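You operate a simulated robot arm through the tools that you are given. There is no shell and no other tool.

You are at the controls of a simulated robot arm. One attempt, no reset.

TASK
Vent and switch off the rig; put valve 3 and the plug back.
Fine: air to 0 before the contact slide is drawn back, power off before the plug; purple tray and grey tray. Set down upright: what you pick out, square plug.

The check looks at the end state, three seconds after you hand in, the way a careful person would. Anything else that was tipped, shoved, dropped, spilled or broken makes it a failure.

THE ROBOT
A 6-joint arm with a two-finger gripper, fixed in place. Base frame: the origin is at the foot of the arm, x ahead of it, y to its left, z up. Readings come in m, rad, newtons and seconds.
With the tool pointing down near the work surface it reaches from about 0.36 to 0.86 m from the base axis. Its first joint turns from -2.897 to 2.897 rad. Payload 2.45 kg.
Tool frame: the origin (TCP) lies between the finger pads and is the grasp point; the fingertips stand 0.02 m ahead of it; z points along the fingers, y is the line along which they close. The gripper opens to 0.14 m. The gripper's body begins 0.168 m behind the TCP.
Orientation is that of the tool frame in the base frame, as a unit quaternion [x, y, z, w]. With the fingers straight down and closing along the base's y, the tool's x points along the base's -x, its y along +y and its z along -z.

THE INTERFACE
- The arm moves only by the tool move_arm. Its argument "commands" is a list of rows, each a list of 2 entries, a list of its own where there are three numbers: the shift along the base's x, y, z in m, then the turn, a rotation vector about the base's x, y, z in degrees. In form: [[[tx, ty, tz], [rx, ry, rz]], ...]. A call has 1 to 20 rows; each row shifts and turns the commanded pose from where the row before left it. "claw" is the opening, from 0 (shut) to 1 (fully open), set as the call begins (left out, the last holds). Rows are played at 5 a second. More than 0.05 m and 0.15 rad between two rows, or a gripper value outside its range, and nothing of the call is played. Where a pose cannot be reached the arm comes as near as it can. A force on the tool above 90 N (or 10 N above the force at the start of the call, whichever is more), or a blocked arm, ends the call early, and 0.2 s more pass. Each finger travels about 0.045 m/s and halts on what it meets, pressing with about 45 N; the grip force reading is that of the motor and also rises with nothing between the fingers. The clock runs only during rows and for 0.2 s after the last one: add rows that do not move to give the fingers time. It gives the time, the measured TCP pose, the force on the tool (base axes), the opening and the grip force at its end, in the units of the frame above (readings bear some noise), with the torque about the TCP (base axes, N m) and any sound that the robot's microphone picked up.
- Cameras (640 x 400 px; columns grow to the right, rows downward): "scene" is fixed at [0.2193, -0.6518, 1.3392]; the picture's right is [0.86, 0.51, 0.00], its down [0.47, -0.80, -0.38] and it looks along [-0.19, 0.33, -0.93] (base axes); focal length 220 px, centre (320, 200). "wrist" rides on the gripper at [0.078, 0.011, -0.209] in the tool frame; the picture's right is [-0.14, 0.99, 0.00], its down [-0.92, -0.13, -0.37] and it looks along [-0.37, -0.05, 0.93] (tool axes); focal length 280 px, centre (320, 200). There is no depth. A picture from a camera that has moved, and an enlarged one, comes with that camera's place and axes in the base frame and with its lens.
- snapshot(camera): a new picture of that camera. The clock stands still meanwhile.
- move_column(by): slides the trunk up (or, below 0, down) by that many m; the arm rides with it, the base frame stays. It gives what a move gives, with no picture.
- zoom(camera, box): a new picture of the part [left, top, right, bottom] of that camera's present view, enlarged. The clock stands still meanwhile.
- job_done(): hands the job in; it is judged then, once.

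Nothing tells you positions but the pictures and the camera data. Unless the task says otherwise, let go and move clear before handing in.

The tools are called after "Request:" as a command line: name --argument value ..., lists and objects as JSON in quotes. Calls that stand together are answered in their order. move_arm: Moves the arm, as the interface text tells. Its arguments: {"type":"object","properties":{"commands":{"type":"array","items":{"type":"array"}},"claw":{"type":"number"}},"required":["commands"]} The other tools are called the same way: move_column (by) slides the trunk up or down; snapshot (camera) takes a picture; zoom (camera, box) takes an enlarged picture of a part of a camera's view; job_done () hands the job in.

At the start:

```text
clock: 0.0
tool_pos: [0.1209, -0.4531, 1.0673]
tool_rot: [0.0, 1.0, 0.0, 0.0]
wrist_force: [0.0, 0.2, -0.1]
ft_torque: [-0.01, 0.0, -0.01]
finger_gap: 0.14
grasp_force: 0.0
trunk travel left (down, up): [-0.05, 0.18]
```

scene: 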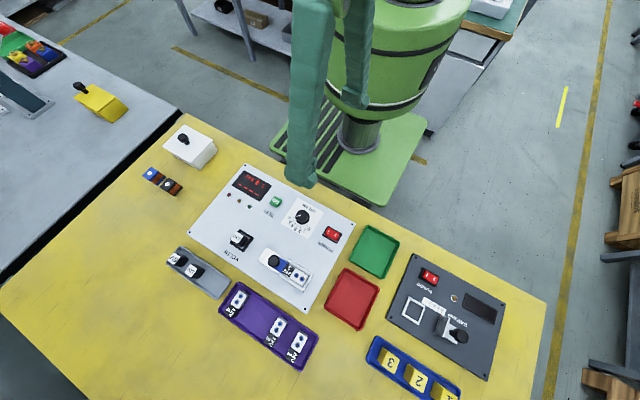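
wrist: 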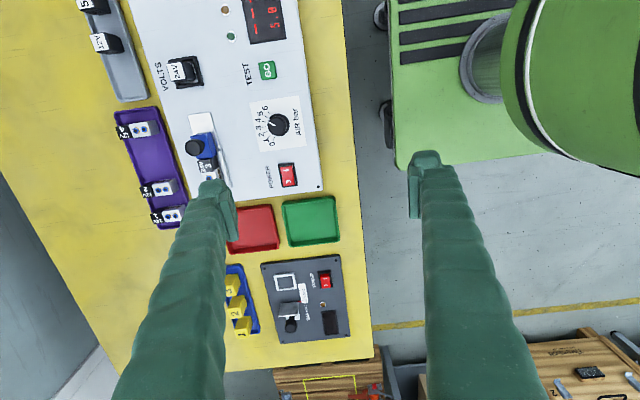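

I see a yellow table with a white rig panel (display, GO button, air knob, power rocker, volts plug, valve and contact slide), purple valve tray, grey plug tray, and a second dark rig. I'll look closer before moving.

Request:
zoom --camera "scene" --box '[180, 150, 360, 262]'

Request:
zoom --camera "scene" --box '[150, 220, 330, 380]'

Request:
zoom --camera "wrist" --box '[80, 0, 340, 220]'

```text
3.56 times, centred on (270, 206) of scene
camera zoom: at [0.2193, -0.6518, 1.3392], right [0.86, 0.51, 0.0], down [0.47, -0.8, -0.38], along [-0.19, 0.33, -0.93], focal length 784 px, centre (498, 179)
```

zoom: 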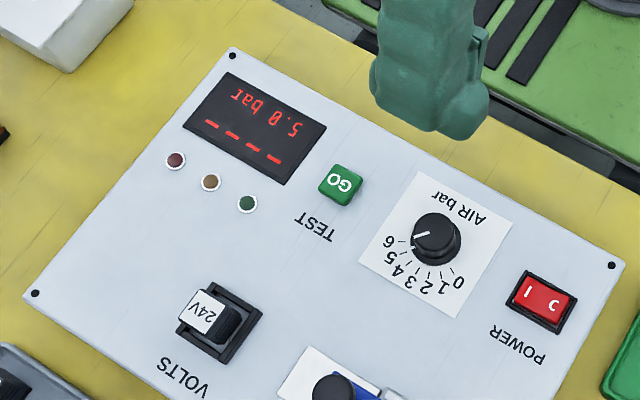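

```text
2.50 times, centred on (240, 300) of scene
camera zoom: at [0.2193, -0.6518, 1.3392], right [0.86, 0.51, 0.0], down [0.47, -0.8, -0.38], along [-0.19, 0.33, -0.93], focal length 551 px, centre (520, -50)
```

zoom: 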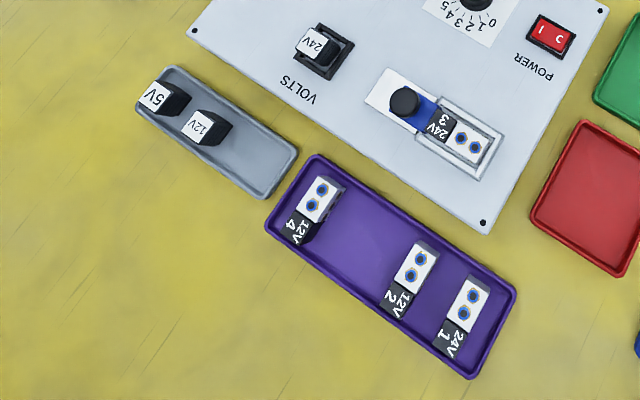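

```text
1.82 times, centred on (210, 110) of wrist
camera zoom: at [0.0424, -0.4422, 1.276], right [0.14, 0.99, 0.0], down [0.92, -0.13, 0.37], along [0.37, -0.05, -0.93], focal length 510 px, centre (520, 364)
```

zoom: 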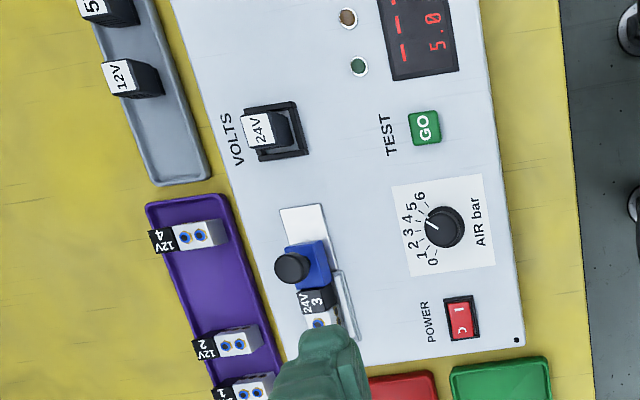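

The panel appears to be aligned with the base axes, its top near z≈0.79: knob near (0.09,-0.52), rocker near (0.18,-0.52), VOLTS plug near (0.0,-0.65), slide knob near (0.10,-0.65) and valve 3 near (0.15,-0.65). I'll move the wrist camera over the panel for better measurements.

Request:
move_arm --commands '[[[-0.03, -0.03, 0], [0, 0, 0]], [[-0.03, -0.03, 0], [0, 0, 0]], [[-0.02, -0.04, 0], [0, 0, 0]], [[-0.02, -0.04, -0.01], [0, 0, 0]], [[0, 0, -0.03], [0, 0, 0]], [[0, 0, 0], [0, 0, 0]]]'

Request:
snapshot --camera "wrist"

Request:
zoom --camera "wrist" --box '[60, 60, 300, 210]'

Request:
zoom --camera "wrist" --box '[240, 60, 480, 210]'

```text
clock: 1.4
tool_pos: [0.0193, -0.5929, 1.0264]
tool_rot: [-0.001, 1.0, 0.0, 0.001]
wrist_force: [0.6, 0.2, 0.6]
ft_torque: [0.0, 0.01, 0.02]
finger_gap: 0.1398
grasp_force: 0.1
trunk travel left (down, up): [-0.05, 0.18]
```

```text
taken
camera wrist: at [-0.0581, -0.5829, 1.2361], right [0.14, 0.99, 0.0], down [0.92, -0.13, 0.37], along [0.36, -0.05, -0.93], focal length 280 px, centre (320, 200)
```

wrist: 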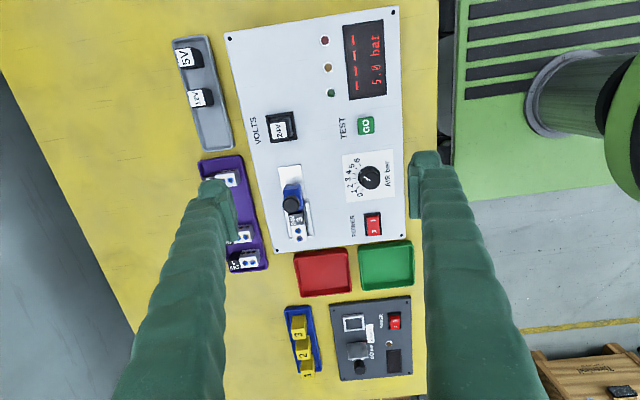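

```text
2.67 times, centred on (180, 135) of wrist
camera zoom: at [-0.0581, -0.5829, 1.2361], right [0.14, 0.99, 0.0], down [0.92, -0.13, 0.37], along [0.36, -0.05, -0.93], focal length 748 px, centre (693, 373)
```

zoom: 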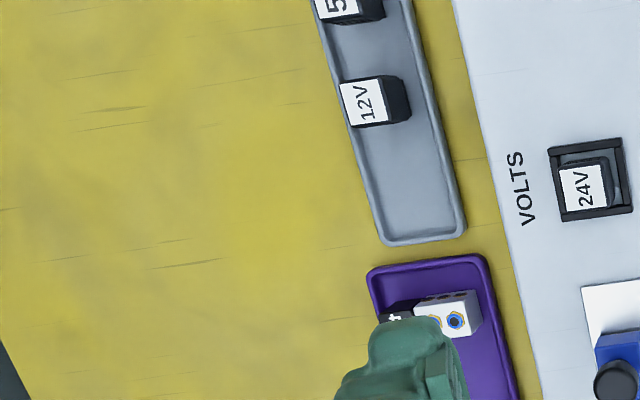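

```text
2.67 times, centred on (360, 135) of wrist
camera zoom: at [-0.0581, -0.5829, 1.2361], right [0.14, 0.99, 0.0], down [0.92, -0.13, 0.37], along [0.36, -0.05, -0.93], focal length 748 px, centre (213, 373)
```

zoom: 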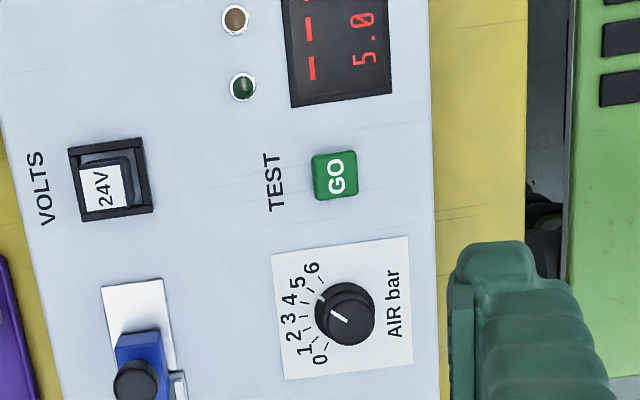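

The knob pointer is at about 5, with 0 on the +x side and 6 on the -x side, so venting means a counter-clockwise turn seen from above. I'll move closer over the knob.

Request:
move_arm --commands '[[[0.035, 0.034, 0], [0, 0, 0]], [[0.035, 0.034, -0.01], [0, 0, 0]], [[0, 0, -0.04], [0, 0, 0]], [[0, 0, -0.026], [0, 0, 0]], [[0, 0, 0], [0, 0, 0]]]'

Request:
snapshot --camera "wrist"

Request:
zoom --camera "wrist" --box '[240, 80, 400, 180]'

Request:
zoom --camera "wrist" --box '[100, 60, 340, 210]'

```text
clock: 2.6
tool_pos: [0.0885, -0.5275, 0.9515]
tool_rot: [0.0, 1.0, 0.0, 0.0]
wrist_force: [-0.5, 0.0, -0.2]
ft_torque: [0.0, 0.03, 0.03]
finger_gap: 0.1401
grasp_force: 0.0
trunk travel left (down, up): [-0.05, 0.18]
```

```text
taken
camera wrist: at [0.0094, -0.517, 1.1592], right [0.14, 0.99, 0.0], down [0.92, -0.13, 0.37], along [0.36, -0.05, -0.93], focal length 280 px, centre (320, 200)
```

wrist: 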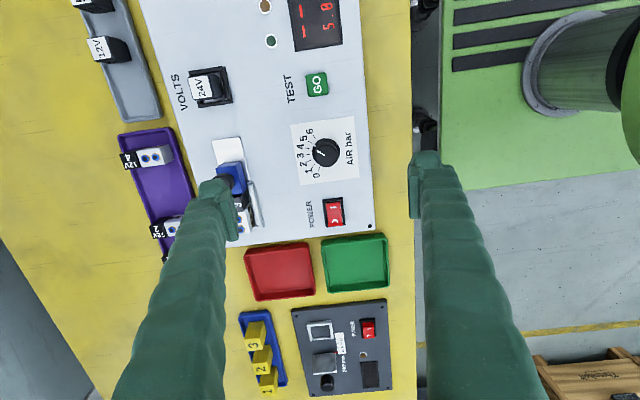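

```text
4.00 times, centred on (320, 130) of wrist
camera zoom: at [0.0094, -0.517, 1.1592], right [0.14, 0.99, 0.0], down [0.92, -0.13, 0.37], along [0.36, -0.05, -0.93], focal length 1122 px, centre (320, 480)
```

zoom: 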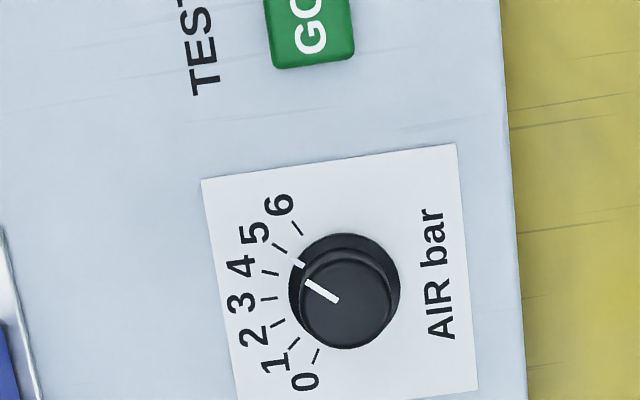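

```text
2.67 times, centred on (220, 135) of wrist
camera zoom: at [0.0094, -0.517, 1.1592], right [0.14, 0.99, 0.0], down [0.92, -0.13, 0.37], along [0.36, -0.05, -0.93], focal length 748 px, centre (587, 373)
```

zoom: 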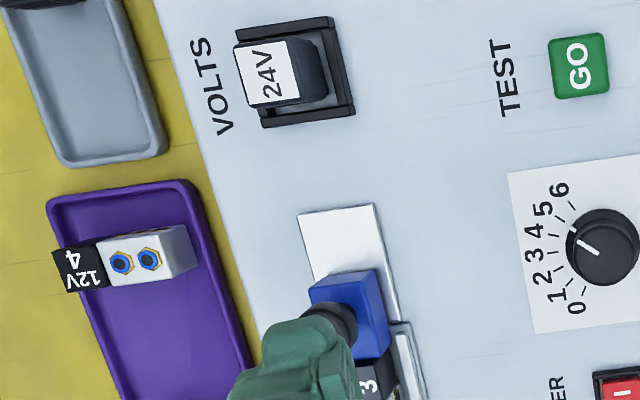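

The panel top works out at z≈0.78, with the knob centre near (0.0895,-0.521) and its top near z≈0.807. I'll turn the wrist back about 48°, open to about 0.07 m, line up over the knob and read the pose again.

Request:
move_arm --commands '[[[0, 0.002, 0], [0, 0, -8]], [[0, 0.002, 0], [0, 0, -8]], [[0, 0, 0], [0, 0, -8]], [[0, 0, 0], [0, 0, -8]], [[0, 0, 0], [0, 0, -8]], [[0, 0, 0], [0, 0, -8]], [[0, 0, 0], [0, 0, 0]], [[0, 0, 0], [0, 0, 0]]]' --claw 0.5

Request:
snapshot --camera "wrist"

Request:
zoom --camera "wrist" --box '[240, 100, 400, 200]'

```text
clock: 4.4
tool_pos: [0.0917, -0.5209, 0.9516]
tool_rot: [0.407, 0.913, 0.0, 0.001]
wrist_force: [0.0, 0.0, 0.7]
ft_torque: [-0.04, -0.04, 0.01]
finger_gap: 0.0698
grasp_force: 0.1
trunk travel left (down, up): [-0.05, 0.18]
```

```text
taken
camera wrist: at [0.0462, -0.4555, 1.1603], right [0.83, 0.56, 0.0], down [0.52, -0.77, 0.37], along [0.21, -0.31, -0.93], focal length 280 px, centre (320, 200)
```

wrist: 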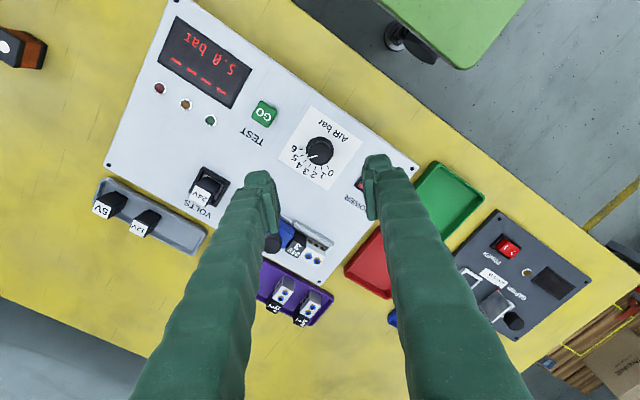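

```text
4.00 times, centred on (320, 150) of wrist
camera zoom: at [0.0462, -0.4555, 1.1603], right [0.83, 0.56, 0.0], down [0.52, -0.77, 0.37], along [0.21, -0.31, -0.93], focal length 1122 px, centre (320, 400)
```

zoom: 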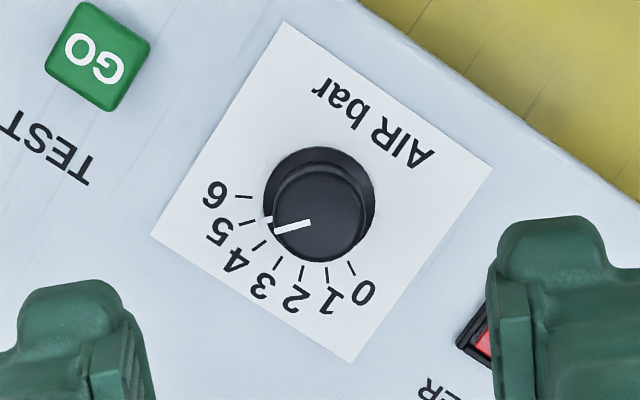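

The knob top sits almost on the tool axis, about 2 mm off. I'll correct that, descend to TCP z≈0.81 with the fingers open around the knob, and look before closing.

Request:
move_arm --commands '[[[-0.0016, 0.0016, -0.03], [0, 0, 0]], [[0, 0, -0.03], [0, 0, 0]], [[0, 0, -0.03], [0, 0, 0]], [[0, 0, -0.02], [0, 0, 0]], [[0, 0, -0.015], [0, 0, 0]], [[0, 0, -0.01], [0, 0, 0]], [[0, 0, -0.005], [0, 0, 0]], [[0, 0, 0], [0, 0, 0]]]'

Request:
snapshot --camera "wrist"

Request:
zoom --camera "scene" --box '[220, 160, 380, 260]'

```text
clock: 6.2
tool_pos: [0.0891, -0.5168, 0.8101]
tool_rot: [0.407, 0.913, -0.001, 0.0]
wrist_force: [0.3, 0.1, 0.1]
ft_torque: [0.03, 0.01, 0.01]
finger_gap: 0.0701
grasp_force: 0.0
trunk travel left (down, up): [-0.05, 0.18]
```

```text
taken
camera wrist: at [0.0449, -0.4521, 1.0195], right [0.83, 0.56, 0.0], down [0.52, -0.77, 0.37], along [0.21, -0.3, -0.93], focal length 280 px, centre (320, 200)
```

wrist: 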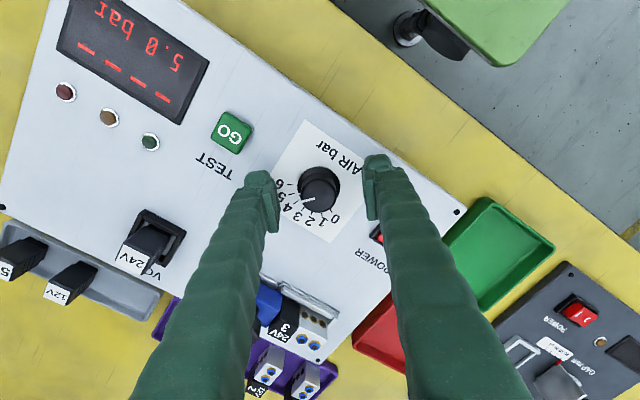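

```text
4.00 times, centred on (300, 210) of scene
camera zoom: at [0.2193, -0.6518, 1.3392], right [0.86, 0.51, 0.0], down [0.47, -0.8, -0.38], along [-0.19, 0.33, -0.93], focal length 882 px, centre (400, 160)
```

zoom: 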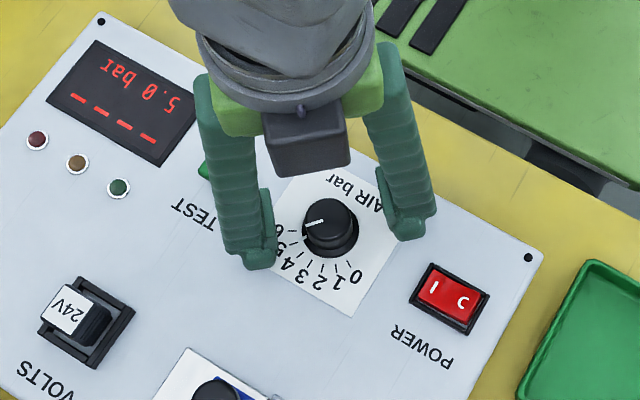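

Request:
zoom --camera "wrist" --box '[240, 140, 400, 240]'

```text
4.00 times, centred on (320, 190) of wrist
camera zoom: at [0.0449, -0.4521, 1.0195], right [0.83, 0.56, 0.0], down [0.52, -0.77, 0.37], along [0.21, -0.3, -0.93], focal length 1122 px, centre (320, 240)
```

zoom: 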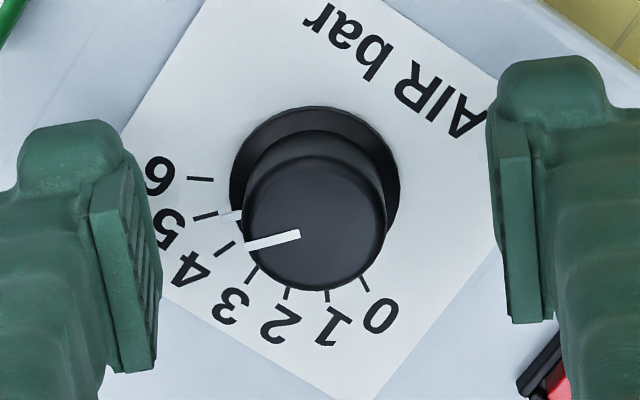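

The knob is centred between the fingers. Closing on it now.

Request:
move_arm --commands '[[[0, 0, 0], [0, 0, 0]], [[0, 0, 0], [0, 0, 0]], [[0, 0, 0], [0, 0, 0]], [[0, 0, 0], [0, 0, 0]], [[0, 0, 0], [0, 0, 0]]]' --claw 0

Request:
zoom --camera "wrist" --box '[160, 60, 480, 260]'

```text
clock: 7.4
tool_pos: [0.0892, -0.5187, 0.8099]
tool_rot: [0.407, 0.913, 0.0, 0.001]
wrist_force: [-8.0, -9.9, -2.5]
ft_torque: [-0.19, 0.05, -0.04]
finger_gap: 0.0285
grasp_force: 44.7
trunk travel left (down, up): [-0.05, 0.18]
```

```text
2.00 times, centred on (320, 160) of wrist
camera zoom: at [0.0443, -0.4533, 1.0196], right [0.83, 0.56, 0.0], down [0.52, -0.77, 0.37], along [0.21, -0.31, -0.93], focal length 561 px, centre (320, 280)
```

zoom: 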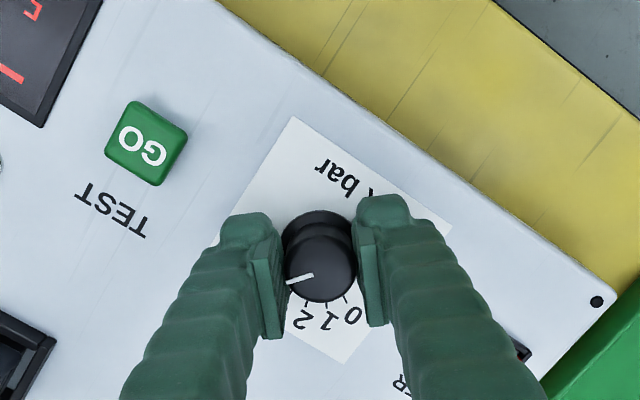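

The knob is gripped (gap 0.0285, 45 N) with a slight side load. I'll ease off about 1 mm and turn counter-clockwise by 40°, then check the display.

Request:
move_arm --commands '[[[-0.0007, -0.0007, 0], [0, 0, 0]], [[0, 0, 0], [0, 0, 8]], [[0, 0, 0], [0, 0, 8]], [[0, 0, 0], [0, 0, 8]], [[0, 0, 0], [0, 0, 8]], [[0, 0, 0], [0, 0, 8]], [[0, 0, 0], [0, 0, 0]]]'

Request:
zoom --camera "scene" --box '[220, 160, 380, 260]'

Request:
snapshot --camera "wrist"

```text
clock: 9.0
tool_pos: [0.0893, -0.5191, 0.8099]
tool_rot: [0.069, 0.998, 0.0, 0.0]
wrist_force: [-8.2, -4.3, 1.2]
ft_torque: [0.01, 0.03, -0.01]
finger_gap: 0.0285
grasp_force: 44.9
trunk travel left (down, up): [-0.05, 0.18]
```

```text
4.00 times, centred on (300, 210) of scene
camera zoom: at [0.2193, -0.6518, 1.3392], right [0.86, 0.51, 0.0], down [0.47, -0.8, -0.38], along [-0.19, 0.33, -0.93], focal length 882 px, centre (400, 160)
```

zoom: 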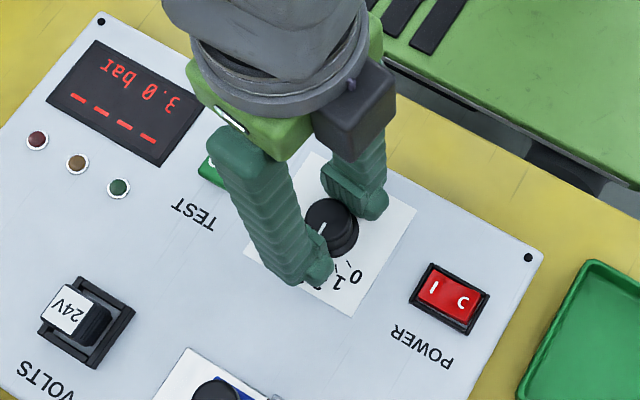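

```text
taken
camera wrist: at [0.0121, -0.4983, 1.0197], right [0.27, 0.96, 0.0], down [0.89, -0.25, 0.37], along [0.36, -0.1, -0.93], focal length 280 px, centre (320, 200)
```

wrist: 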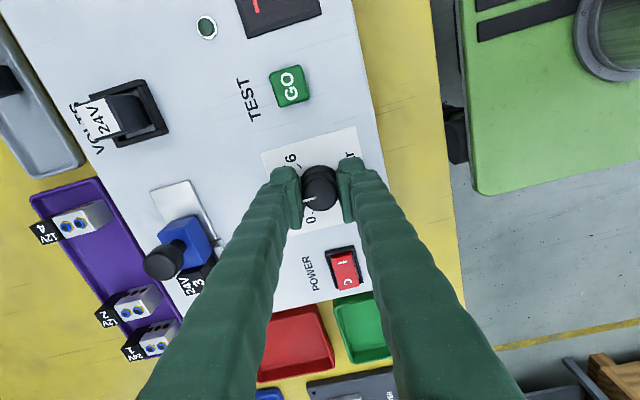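

The display dropped from 5.0 to 3.0 bar after 40°, so it is 20° per bar. I'll turn another 60°.

Request:
move_arm --commands '[[[0, 0, 0], [0, 0, 8]], [[0, 0, 0], [0, 0, 8]], [[0, 0, 0], [0, 0, 8]], [[0, 0, 0], [0, 0, 8]], [[0, 0, 0], [0, 0, 8]], [[0, 0, 0], [0, 0, 8]], [[0, 0, 0], [0, 0, 8]], [[0, 0, 0], [0, 0, 4]], [[0, 0, 0], [0, 0, 0]]]'

Request:
zoom --camera "scene" --box '[220, 160, 380, 260]'

Request:
snapshot --camera "wrist"

```text
clock: 11.0
tool_pos: [0.089, -0.5206, 0.8107]
tool_rot: [-0.439, 0.899, 0.0, 0.0]
wrist_force: [4.9, -9.7, 4.1]
ft_torque: [-0.01, -0.19, -0.56]
finger_gap: 0.0282
grasp_force: 45.0
trunk travel left (down, up): [-0.05, 0.18]
```

```text
4.00 times, centred on (300, 210) of scene
camera zoom: at [0.2193, -0.6518, 1.3392], right [0.86, 0.51, 0.0], down [0.47, -0.8, -0.38], along [-0.19, 0.33, -0.93], focal length 882 px, centre (400, 160)
```

zoom: 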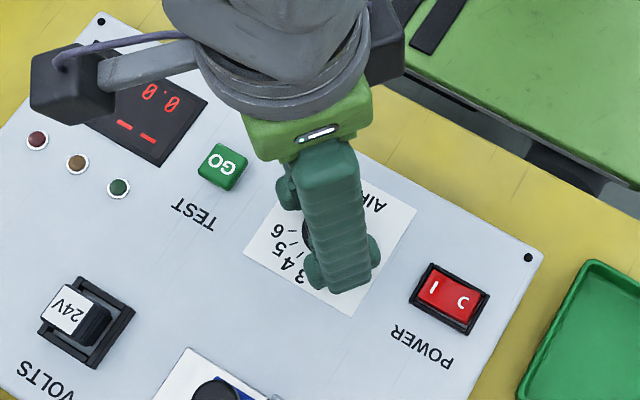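

```text
taken
camera wrist: at [0.0325, -0.5756, 1.0198], right [-0.7, 0.72, 0.0], down [0.67, 0.65, 0.37], along [0.26, 0.26, -0.93], focal length 280 px, centre (320, 200)
```

wrist: 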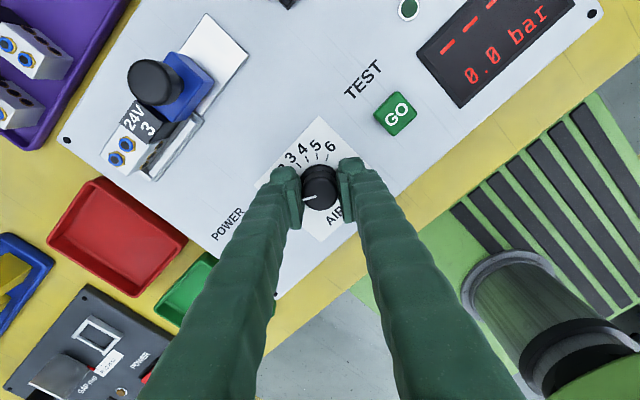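

The display reads 0.0 bar and the knob is against its stop. I'll release it, rise clear and turn the wrist back to the neutral yaw.

Request:
move_arm --commands '[[[0, 0, 0], [0, 0, 0]], [[0, 0, 0], [0, 0, 0]], [[0, 0, 0], [0, 0, 0]], [[0, 0, 0.02], [0, 0, 0]], [[0, 0, 0.03], [0, 0, 0]], [[0, 0, 0.04], [0, 0, 0]], [[0, 0, 0.04], [0, 0, 0]], [[0, 0, 0], [0, 0, 0]]]' --claw 0.5

Request:
snapshot --camera "wrist"

Request:
zoom --camera "wrist" --box '[240, 100, 400, 200]'

```text
clock: 12.8
tool_pos: [0.0848, -0.5165, 0.9376]
tool_rot: [-0.439, 0.899, 0.0, 0.001]
wrist_force: [0.7, 0.3, 0.0]
ft_torque: [-0.02, -0.01, 0.02]
finger_gap: 0.0696
grasp_force: 0.1
trunk travel left (down, up): [-0.05, 0.18]
```

```text
taken
camera wrist: at [0.0276, -0.572, 1.1481], right [-0.7, 0.72, 0.0], down [0.67, 0.65, 0.37], along [0.26, 0.26, -0.93], focal length 280 px, centre (320, 200)
```

wrist: 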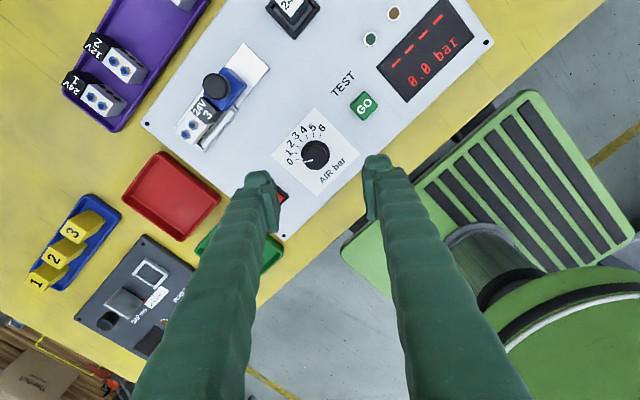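

```text
4.00 times, centred on (320, 150) of wrist
camera zoom: at [0.0276, -0.572, 1.1481], right [-0.7, 0.72, 0.0], down [0.67, 0.65, 0.37], along [0.26, 0.26, -0.93], focal length 1122 px, centre (320, 400)
```

zoom: 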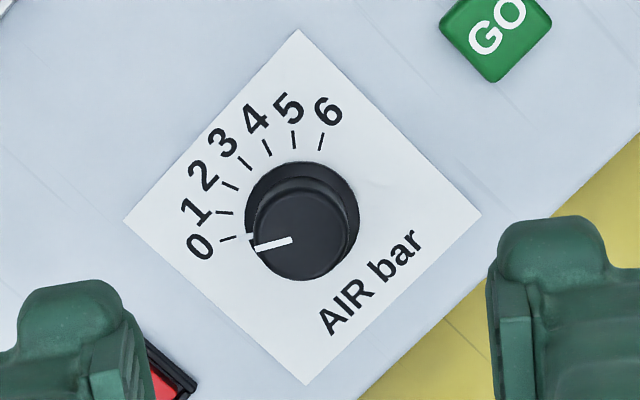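

The pointer is on 0 and the display reads 0.0. Next I'll turn back to the neutral yaw and move over the contact slide to look at it closely.

Request:
move_arm --commands '[[[0, -0.02, 0.01], [0, 0, -8]], [[0, -0.02, 0], [0, 0, -8]], [[0, -0.02, 0], [0, 0, -8]], [[0, -0.02, 0], [0, 0, -8]], [[0, -0.02, 0], [0, 0, -8]], [[0, -0.02, 0], [0, 0, -8]], [[0, -0.01, 0], [0, 0, -4]], [[0, 0, 0], [0, 0, 0]], [[0, 0, 0], [0, 0, 0]], [[0, 0, 0], [0, 0, 0]]]'

Request:
snapshot --camera "wrist"

Request:
zoom --camera "wrist" --box '[220, 60, 420, 185]'

Request:
zoom --camera "scene" --box '[150, 220, 330, 332]'

```text
clock: 15.0
tool_pos: [0.0889, -0.6482, 0.9498]
tool_rot: [0.0, 1.0, 0.0, 0.0]
wrist_force: [0.1, 0.4, 0.3]
ft_torque: [0.02, 0.01, 0.02]
finger_gap: 0.0697
grasp_force: 0.0
trunk travel left (down, up): [-0.05, 0.18]
```

```text
taken
camera wrist: at [0.0101, -0.6383, 1.1586], right [0.14, 0.99, 0.0], down [0.92, -0.13, 0.37], along [0.36, -0.05, -0.93], focal length 280 px, centre (320, 200)
```

wrist: 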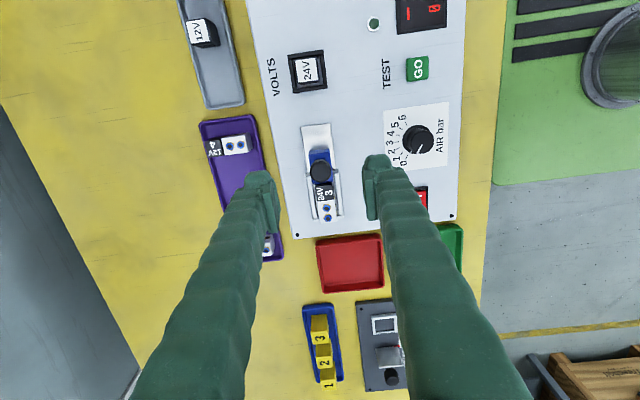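

```text
3.20 times, centred on (320, 122) of wrist
camera zoom: at [0.0101, -0.6383, 1.1586], right [0.14, 0.99, 0.0], down [0.92, -0.13, 0.37], along [0.36, -0.05, -0.93], focal length 897 px, centre (320, 448)
```

zoom: 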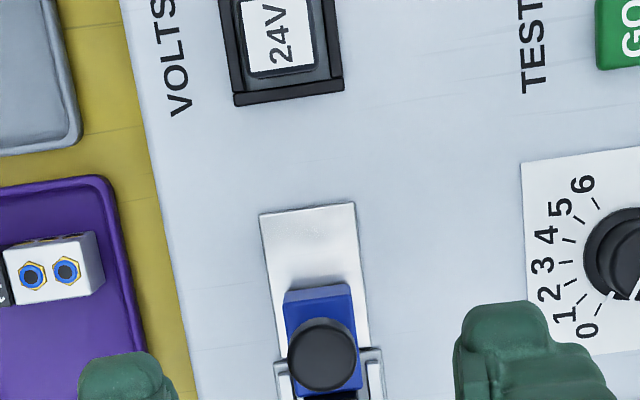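

```text
3.56 times, centred on (240, 276) of scene
camera zoom: at [0.2193, -0.6518, 1.3392], right [0.86, 0.51, 0.0], down [0.47, -0.8, -0.38], along [-0.19, 0.33, -0.93], focal length 784 px, centre (604, -70)
```

zoom: 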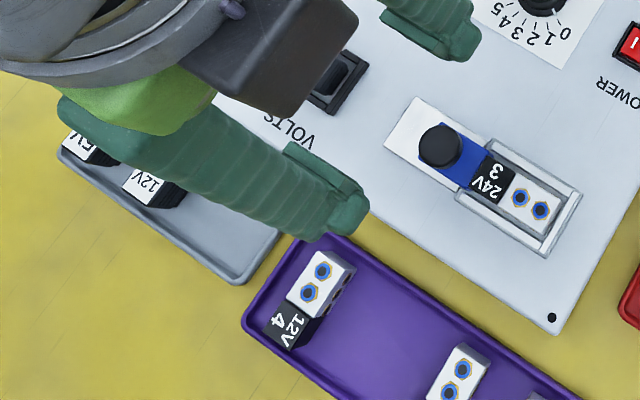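

Request:
zoom --camera "wrist" --box '[260, 110, 400, 240]'

Request:
zoom --camera "scene" --box '[250, 235, 330, 295]'

```text
3.08 times, centred on (330, 175) of wrist
camera zoom: at [0.0101, -0.6383, 1.1586], right [0.14, 0.99, 0.0], down [0.92, -0.13, 0.37], along [0.36, -0.05, -0.93], focal length 863 px, centre (289, 277)
```

zoom: 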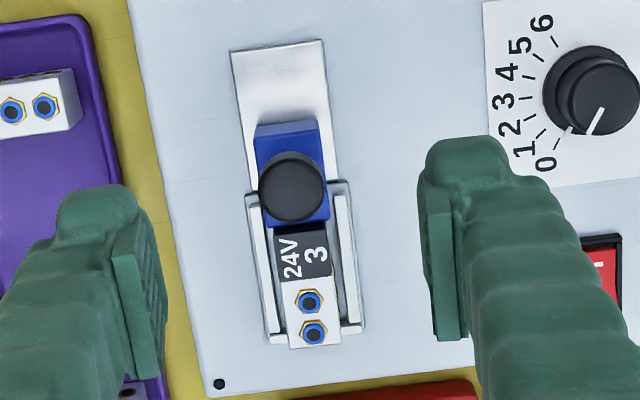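

```text
6.67 times, centred on (290, 265) of scene
camera zoom: at [0.2193, -0.6518, 1.3392], right [0.86, 0.51, 0.0], down [0.47, -0.8, -0.38], along [-0.19, 0.33, -0.93], focal length 1469 px, centre (520, -233)
```

zoom: 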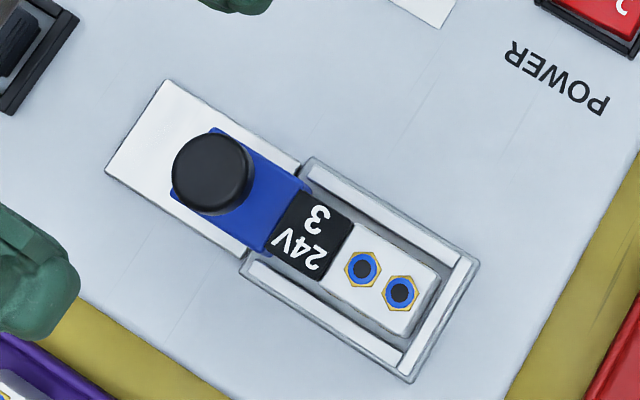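

The slide's black knob top works out at about (0.1005,-0.651,0.836); the blue block spans x≈0.084–0.126, and its track runs back to x≈0.053. I'll descend to grip the knob with the fingers on its ±y sides.

Request:
move_arm --commands '[[[0.0119, -0.0005, 0], [0, 0, 0]], [[0, 0, -0.03], [0, 0, 0]], [[0, 0, -0.03], [0, 0, 0]], [[0, 0, -0.03], [0, 0, 0]], [[0, 0, -0.015], [0, 0, 0]], [[0, 0, -0.008], [0, 0, 0]], [[0, 0, 0], [0, 0, 0]], [[0, 0, 0], [0, 0, 0]]]'

Request:
snapshot --camera "wrist"

Request:
zoom --camera "wrist" --box '[240, 140, 400, 240]'

Request:
zoom --camera "scene" --box '[230, 220, 330, 300]'

```text
clock: 16.8
tool_pos: [0.1003, -0.6513, 0.8382]
tool_rot: [0.0, 1.0, -0.001, 0.001]
wrist_force: [0.1, 0.1, 0.3]
ft_torque: [0.03, -0.05, -0.02]
finger_gap: 0.0699
grasp_force: 0.0
trunk travel left (down, up): [-0.05, 0.18]
```

```text
taken
camera wrist: at [0.022, -0.6406, 1.0469], right [0.14, 0.99, 0.0], down [0.92, -0.13, 0.37], along [0.37, -0.05, -0.93], focal length 280 px, centre (320, 200)
```

wrist: 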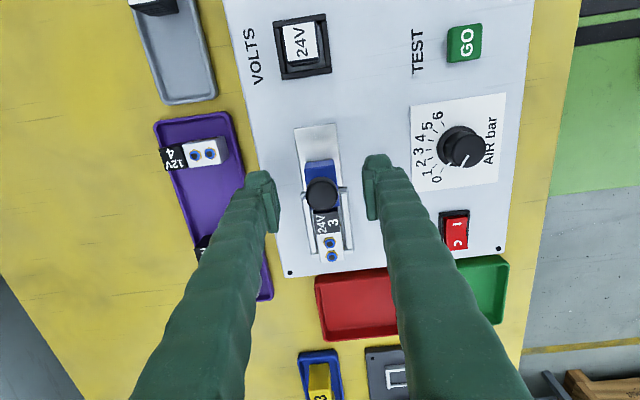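

```text
4.00 times, centred on (320, 190) of wrist
camera zoom: at [0.022, -0.6406, 1.0469], right [0.14, 0.99, 0.0], down [0.92, -0.13, 0.37], along [0.37, -0.05, -0.93], focal length 1122 px, centre (320, 240)
```

zoom: 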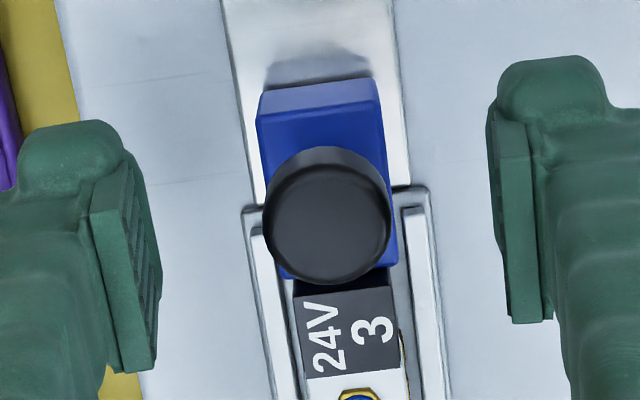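

```text
5.00 times, centred on (280, 260) of scene
camera zoom: at [0.2193, -0.6518, 1.3392], right [0.86, 0.51, 0.0], down [0.47, -0.8, -0.38], along [-0.19, 0.33, -0.93], focal length 1102 px, centre (520, -100)
```

zoom: 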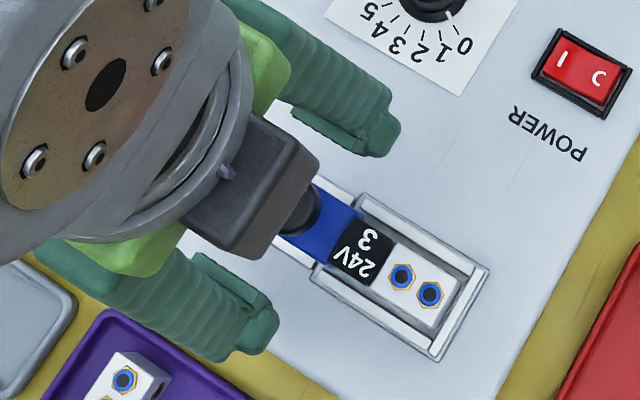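

The knob sits between the fingers, about 1.6 mm toward +y. I'll make a small correction, lower 5 mm and close on it.

Request:
move_arm --commands '[[[0, 0.0012, -0.005], [0, 0, 0]], [[0, 0, 0], [0, 0, 0]], [[0, 0, 0], [0, 0, 0]], [[0, 0, 0], [0, 0, 0]], [[0, 0, 0], [0, 0, 0]], [[0, 0, 0], [0, 0, 0]]]' --claw 0

Request:
zoom --camera "wrist" --box '[220, 120, 420, 245]'

```text
clock: 18.2
tool_pos: [0.1008, -0.6504, 0.8313]
tool_rot: [0.0, 1.0, 0.0, 0.0]
wrist_force: [0.3, 0.3, -5.0]
ft_torque: [-0.52, -0.02, 0.0]
finger_gap: 0.022
grasp_force: 45.1
trunk travel left (down, up): [-0.05, 0.18]
```

```text
3.20 times, centred on (320, 182) of wrist
camera zoom: at [0.022, -0.6396, 1.041], right [0.14, 0.99, 0.0], down [0.92, -0.13, 0.37], along [0.36, -0.05, -0.93], focal length 897 px, centre (320, 256)
```

zoom: 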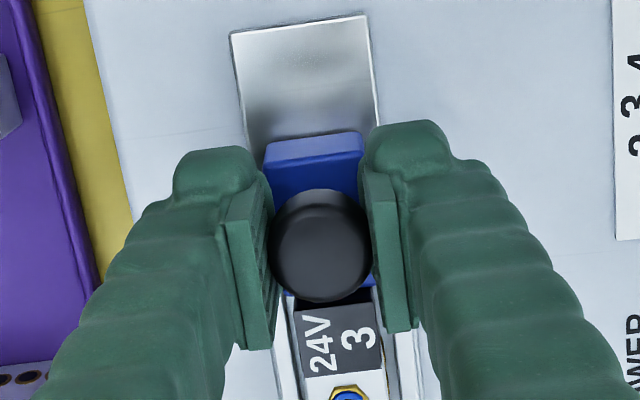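

The slide knob is gripped. I'll draw it back along -x in small steps and watch the force.

Request:
move_arm --commands '[[[-0.005, 0, 0], [0, 0, 0]], [[-0.005, 0, 0], [0, 0, 0]], [[-0.005, 0, 0], [0, 0, 0]], [[-0.005, 0, 0], [0, 0, 0]], [[0, 0, 0], [0, 0, 0]]]'

Request:
zoom --camera "wrist" --box '[220, 120, 420, 245]'

Request:
zoom --camera "scene" --box '[230, 220, 330, 300]'

```text
clock: 19.4
tool_pos: [0.0816, -0.6501, 0.8315]
tool_rot: [0.0, 1.0, 0.0, 0.0]
wrist_force: [0.0, -11.1, -11.0]
ft_torque: [-0.58, -0.01, -0.06]
finger_gap: 0.0216
grasp_force: 44.8
trunk travel left (down, up): [-0.05, 0.18]
```

```text
3.20 times, centred on (320, 182) of wrist
camera zoom: at [0.003, -0.6393, 1.041], right [0.14, 0.99, 0.0], down [0.92, -0.13, 0.37], along [0.36, -0.05, -0.93], focal length 897 px, centre (320, 256)
```

zoom: 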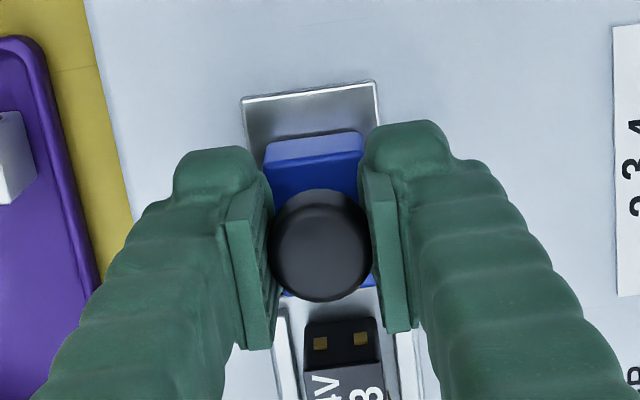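

```text
5.00 times, centred on (280, 260) of scene
camera zoom: at [0.2193, -0.6518, 1.3392], right [0.86, 0.51, 0.0], down [0.47, -0.8, -0.38], along [-0.19, 0.33, -0.93], focal length 1102 px, centre (520, -100)
```

zoom: 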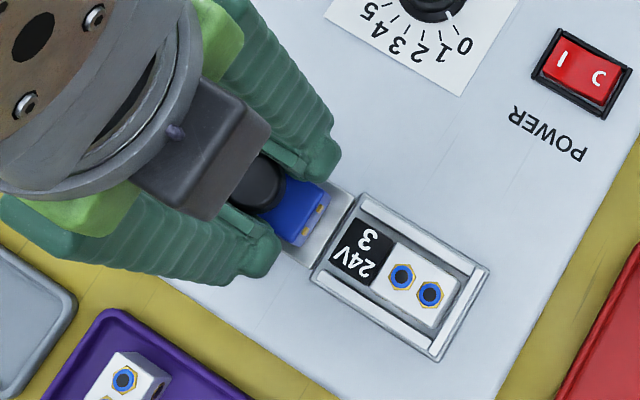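

The slide has come back 20 mm and the valve's contacts are exposed. I'll continue slowly toward the back end.

Request:
move_arm --commands '[[[-0.003, 0, 0], [0, 0, 0]], [[-0.003, 0, 0], [0, 0, 0]], [[-0.002, 0, 0], [0, 0, 0]], [[0, 0, 0], [0, 0, 0]]]'

Request:
zoom --camera "wrist" --box '[220, 120, 420, 245]'

```text
clock: 20.4
tool_pos: [0.0751, -0.6503, 0.8314]
tool_rot: [0.0, 1.0, 0.001, 0.0]
wrist_force: [20.2, -8.5, -10.2]
ft_torque: [-0.52, -0.64, 0.08]
finger_gap: 0.0216
grasp_force: 44.6
trunk travel left (down, up): [-0.05, 0.18]
```

```text
3.20 times, centred on (320, 182) of wrist
camera zoom: at [-0.0035, -0.6397, 1.0409], right [0.14, 0.99, 0.0], down [0.92, -0.13, 0.37], along [0.37, -0.05, -0.93], focal length 897 px, centre (320, 256)
```

zoom: 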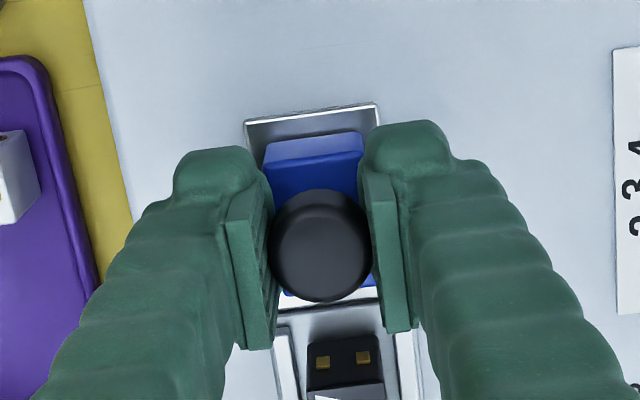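

The slide has hit its back stop (20 N along x). I'll unload slightly, open the fingers, and rise clear.

Request:
move_arm --commands '[[[0.002, 0, 0], [0, 0, 0]], [[0, 0, 0], [0, 0, 0]]]'

Request:
move_arm --commands '[[[0, 0, 0], [0, 0, 0]], [[0, 0, 0], [0, 0, 0]], [[0, 0, 0], [0, 0, 0]], [[0, 0, 0.02], [0, 0, 0]], [[0, 0, 0.03], [0, 0, 0]], [[0, 0, 0.04], [0, 0, 0]], [[0, 0, 0.03], [0, 0, 0]], [[0, 0, 0], [0, 0, 0]], [[0, 0, 0], [0, 0, 0]]]' --claw 0.5

Request:
snapshot --camera "wrist"

Request:
zoom --camera "wrist" --box '[260, 110, 400, 240]'

Request:
zoom --camera "scene" --box '[250, 235, 330, 295]'

```text
clock: 21.0
tool_pos: [0.0752, -0.6502, 0.8318]
tool_rot: [0.0, 1.0, 0.002, -0.001]
wrist_force: [14.2, -6.8, -17.7]
ft_torque: [-0.56, -0.33, -0.16]
finger_gap: 0.0215
grasp_force: 45.1
trunk travel left (down, up): [-0.05, 0.18]
```

```text
clock: 23.0
tool_pos: [0.0731, -0.6471, 0.9528]
tool_rot: [0.001, 1.0, 0.0, 0.0]
wrist_force: [-0.1, -1.0, 0.0]
ft_torque: [-0.03, 0.03, -0.05]
finger_gap: 0.07
grasp_force: 0.1
trunk travel left (down, up): [-0.05, 0.18]
```

```text
taken
camera wrist: at [-0.0048, -0.6374, 1.1619], right [0.14, 0.99, 0.0], down [0.92, -0.13, 0.37], along [0.37, -0.05, -0.93], focal length 280 px, centre (320, 200)
```

wrist: 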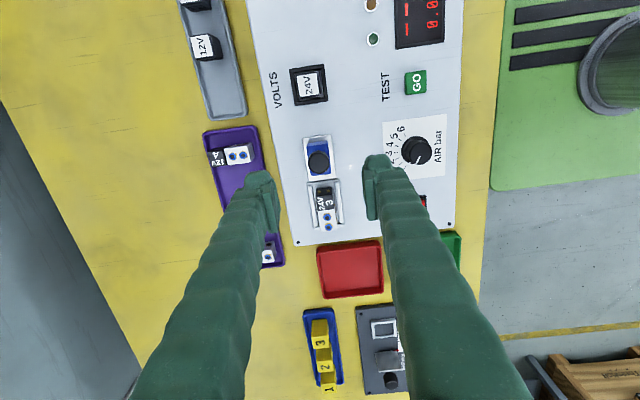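

```text
3.08 times, centred on (330, 175) of wrist
camera zoom: at [-0.0048, -0.6374, 1.1619], right [0.14, 0.99, 0.0], down [0.92, -0.13, 0.37], along [0.37, -0.05, -0.93], focal length 863 px, centre (289, 277)
```

zoom: 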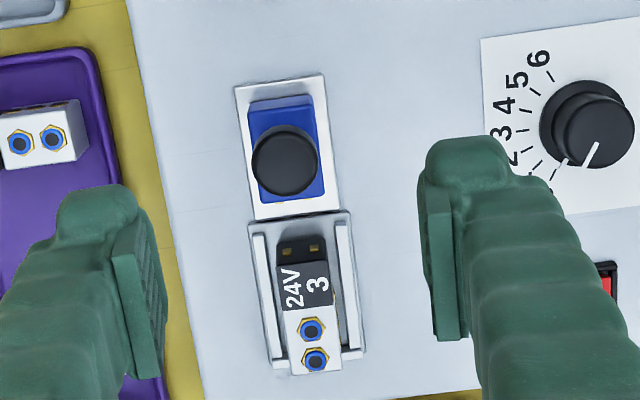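

```text
6.67 times, centred on (290, 265) of scene
camera zoom: at [0.2193, -0.6518, 1.3392], right [0.86, 0.51, 0.0], down [0.47, -0.8, -0.38], along [-0.19, 0.33, -0.93], focal length 1469 px, centre (520, -233)
```

zoom: 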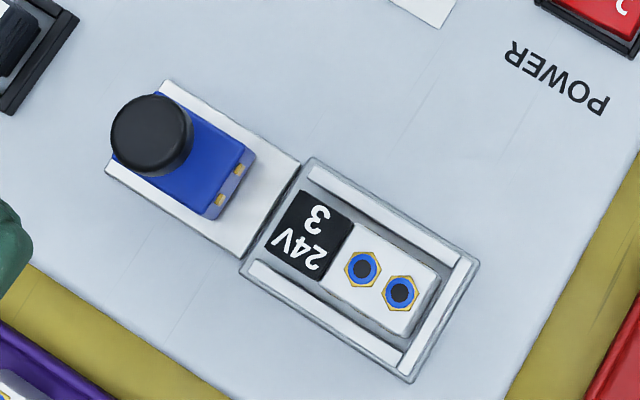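

The slide is fully back and valve 3 stands free in its nest, with its top at z≈0.815. Before lifting anything out I'll switch the power off, so I'm looking closely at the rocker first.

Request:
move_arm --commands '[[[0.03, 0.03, 0], [0, 0, 0]], [[0.03, 0.04, 0], [0, 0, 0]], [[0.02, 0.045, -0.02], [0, 0, 0]], [[0.01, 0.01, -0.03], [0, 0, 0]], [[0, 0, 0], [0, 0, 0]], [[0, 0, 0], [0, 0, 0]], [[0, 0, 0], [0, 0, 0]]]' --claw 0.5

Request:
snapshot --camera "wrist"

Request:
zoom --camera "wrist" --box '[270, 130, 370, 200]'

Request:
zoom --camera "scene" --box '[310, 215, 360, 250]'

```text
refused: row 3 steps farther than a row can; nothing moved
```

```text
taken
camera wrist: at [-0.0048, -0.6374, 1.1619], right [0.14, 0.99, 0.0], down [0.92, -0.13, 0.37], along [0.37, -0.05, -0.93], focal length 280 px, centre (320, 200)
```

wrist: 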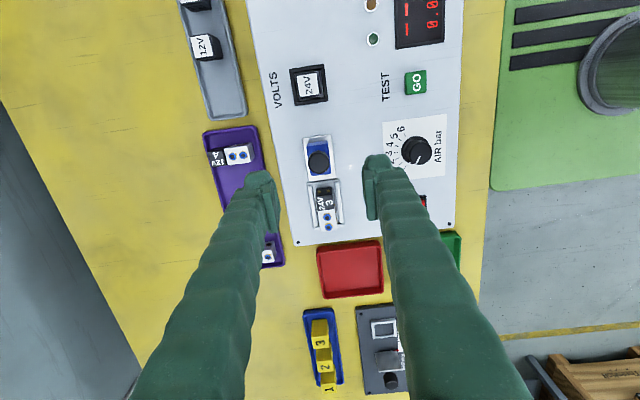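

```text
5.71 times, centred on (320, 165) of wrist
camera zoom: at [-0.0048, -0.6374, 1.1619], right [0.14, 0.99, 0.0], down [0.92, -0.13, 0.37], along [0.37, -0.05, -0.93], focal length 1602 px, centre (320, 400)
```

zoom: 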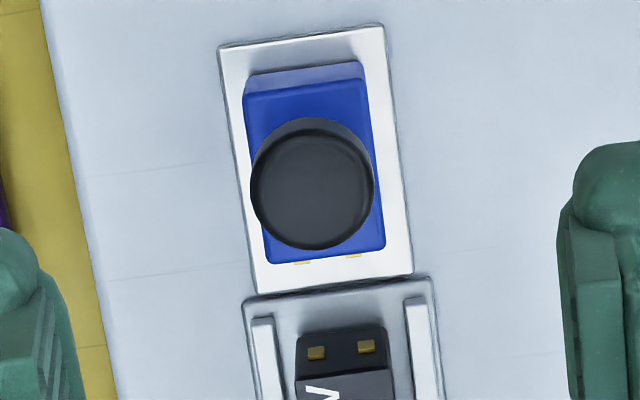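

```text
11.43 times, centred on (335, 232) of scene
camera zoom: at [0.2193, -0.6518, 1.3392], right [0.86, 0.51, 0.0], down [0.47, -0.8, -0.38], along [-0.19, 0.33, -0.93], focal length 2519 px, centre (149, -171)
```

zoom: 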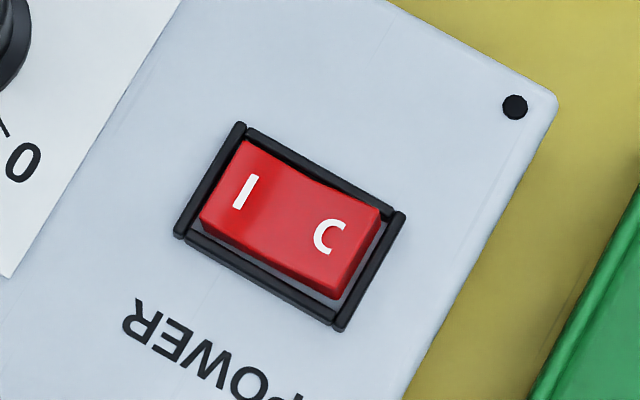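

The rocker's frame is at x 0.159–0.200, y -0.538 to -0.508, with the raised O end toward +x. The last move was refused because one step was too long, so I'll redo it with shorter steps and the fingers closing.

Request:
move_arm --commands '[[[0.03, 0.03, 0], [0, 0, 0]], [[0.03, 0.03, 0], [0, 0, 0]], [[0.03, 0.03, 0], [0, 0, 0]], [[0.03, 0.03, 0], [0, 0, 0]], [[0.0095, 0.0065, -0.02], [0, 0, 0]], [[0, 0, 0], [0, -7.5, 0]], [[0, 0, 0], [0, -7.5, 0]], [[0, 0, 0], [0, 0, 0]], [[0, 0, 0], [0, 0, 0]], [[0, 0, 0], [0, 0, 0]]]' --claw 0

Request:
snapshot --camera "wrist"

Request:
snapshot --camera "scene"

```text
clock: 25.2
tool_pos: [0.2054, -0.5242, 0.9326]
tool_rot: [0.0, 0.992, 0.0, 0.13]
wrist_force: [0.1, -0.6, -0.3]
ft_torque: [-0.01, 0.0, -0.01]
finger_gap: 0.0001
grasp_force: 29.1
trunk travel left (down, up): [-0.05, 0.18]
```

```text
taken
camera wrist: at [0.0751, -0.5131, 1.1144], right [0.13, 0.99, 0.04], down [0.79, -0.13, 0.59], along [0.59, -0.05, -0.8], focal length 280 px, centre (320, 200)
```

wrist: 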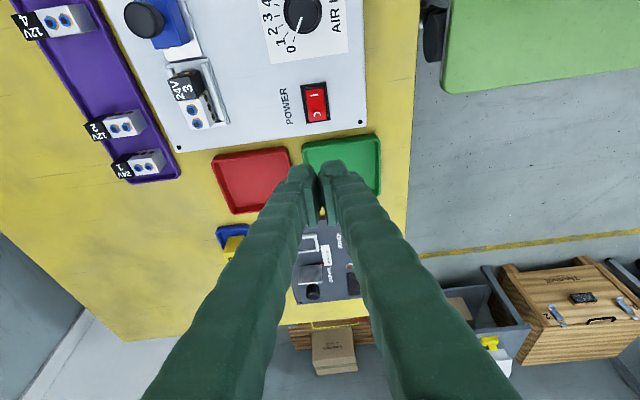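

```text
taken
```

scene: 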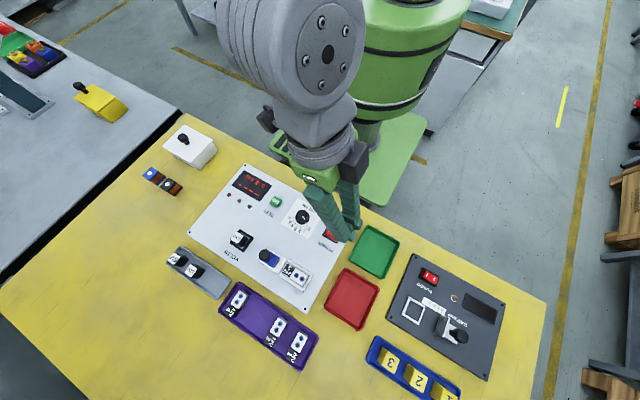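

Request:
zoom --camera "wrist" --box '[276, 70, 356, 130]'

Request:
zoom --camera "scene" --box '[290, 190, 390, 260]'

```text
6.67 times, centred on (316, 100) of wrist
camera zoom: at [0.0751, -0.5131, 1.1144], right [0.13, 0.99, 0.04], down [0.79, -0.13, 0.59], along [0.59, -0.05, -0.8], focal length 1869 px, centre (347, 867)
```

zoom: 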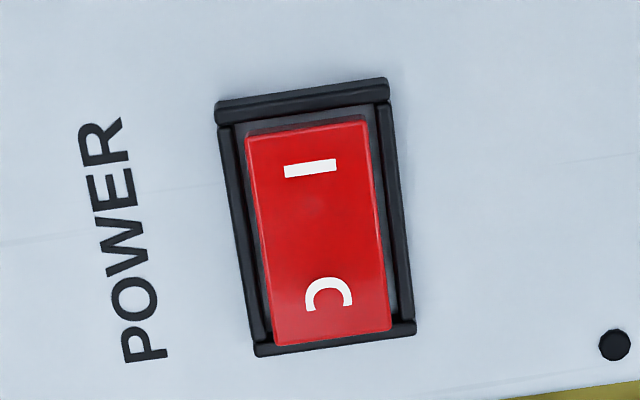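

```text
5.71 times, centred on (340, 225) of scene
camera zoom: at [0.2193, -0.6518, 1.3392], right [0.86, 0.51, 0.0], down [0.47, -0.8, -0.38], along [-0.19, 0.33, -0.93], focal length 1260 px, centre (206, 57)
```

zoom: 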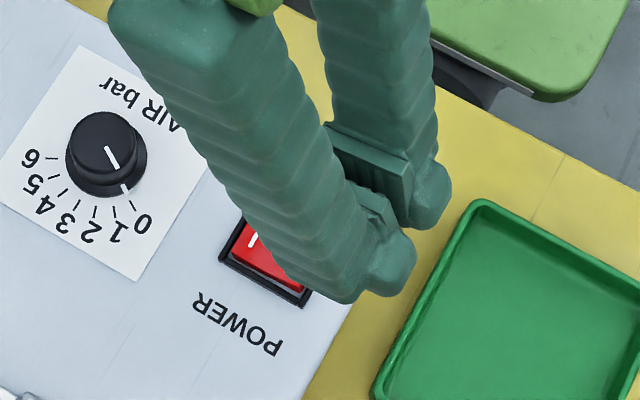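

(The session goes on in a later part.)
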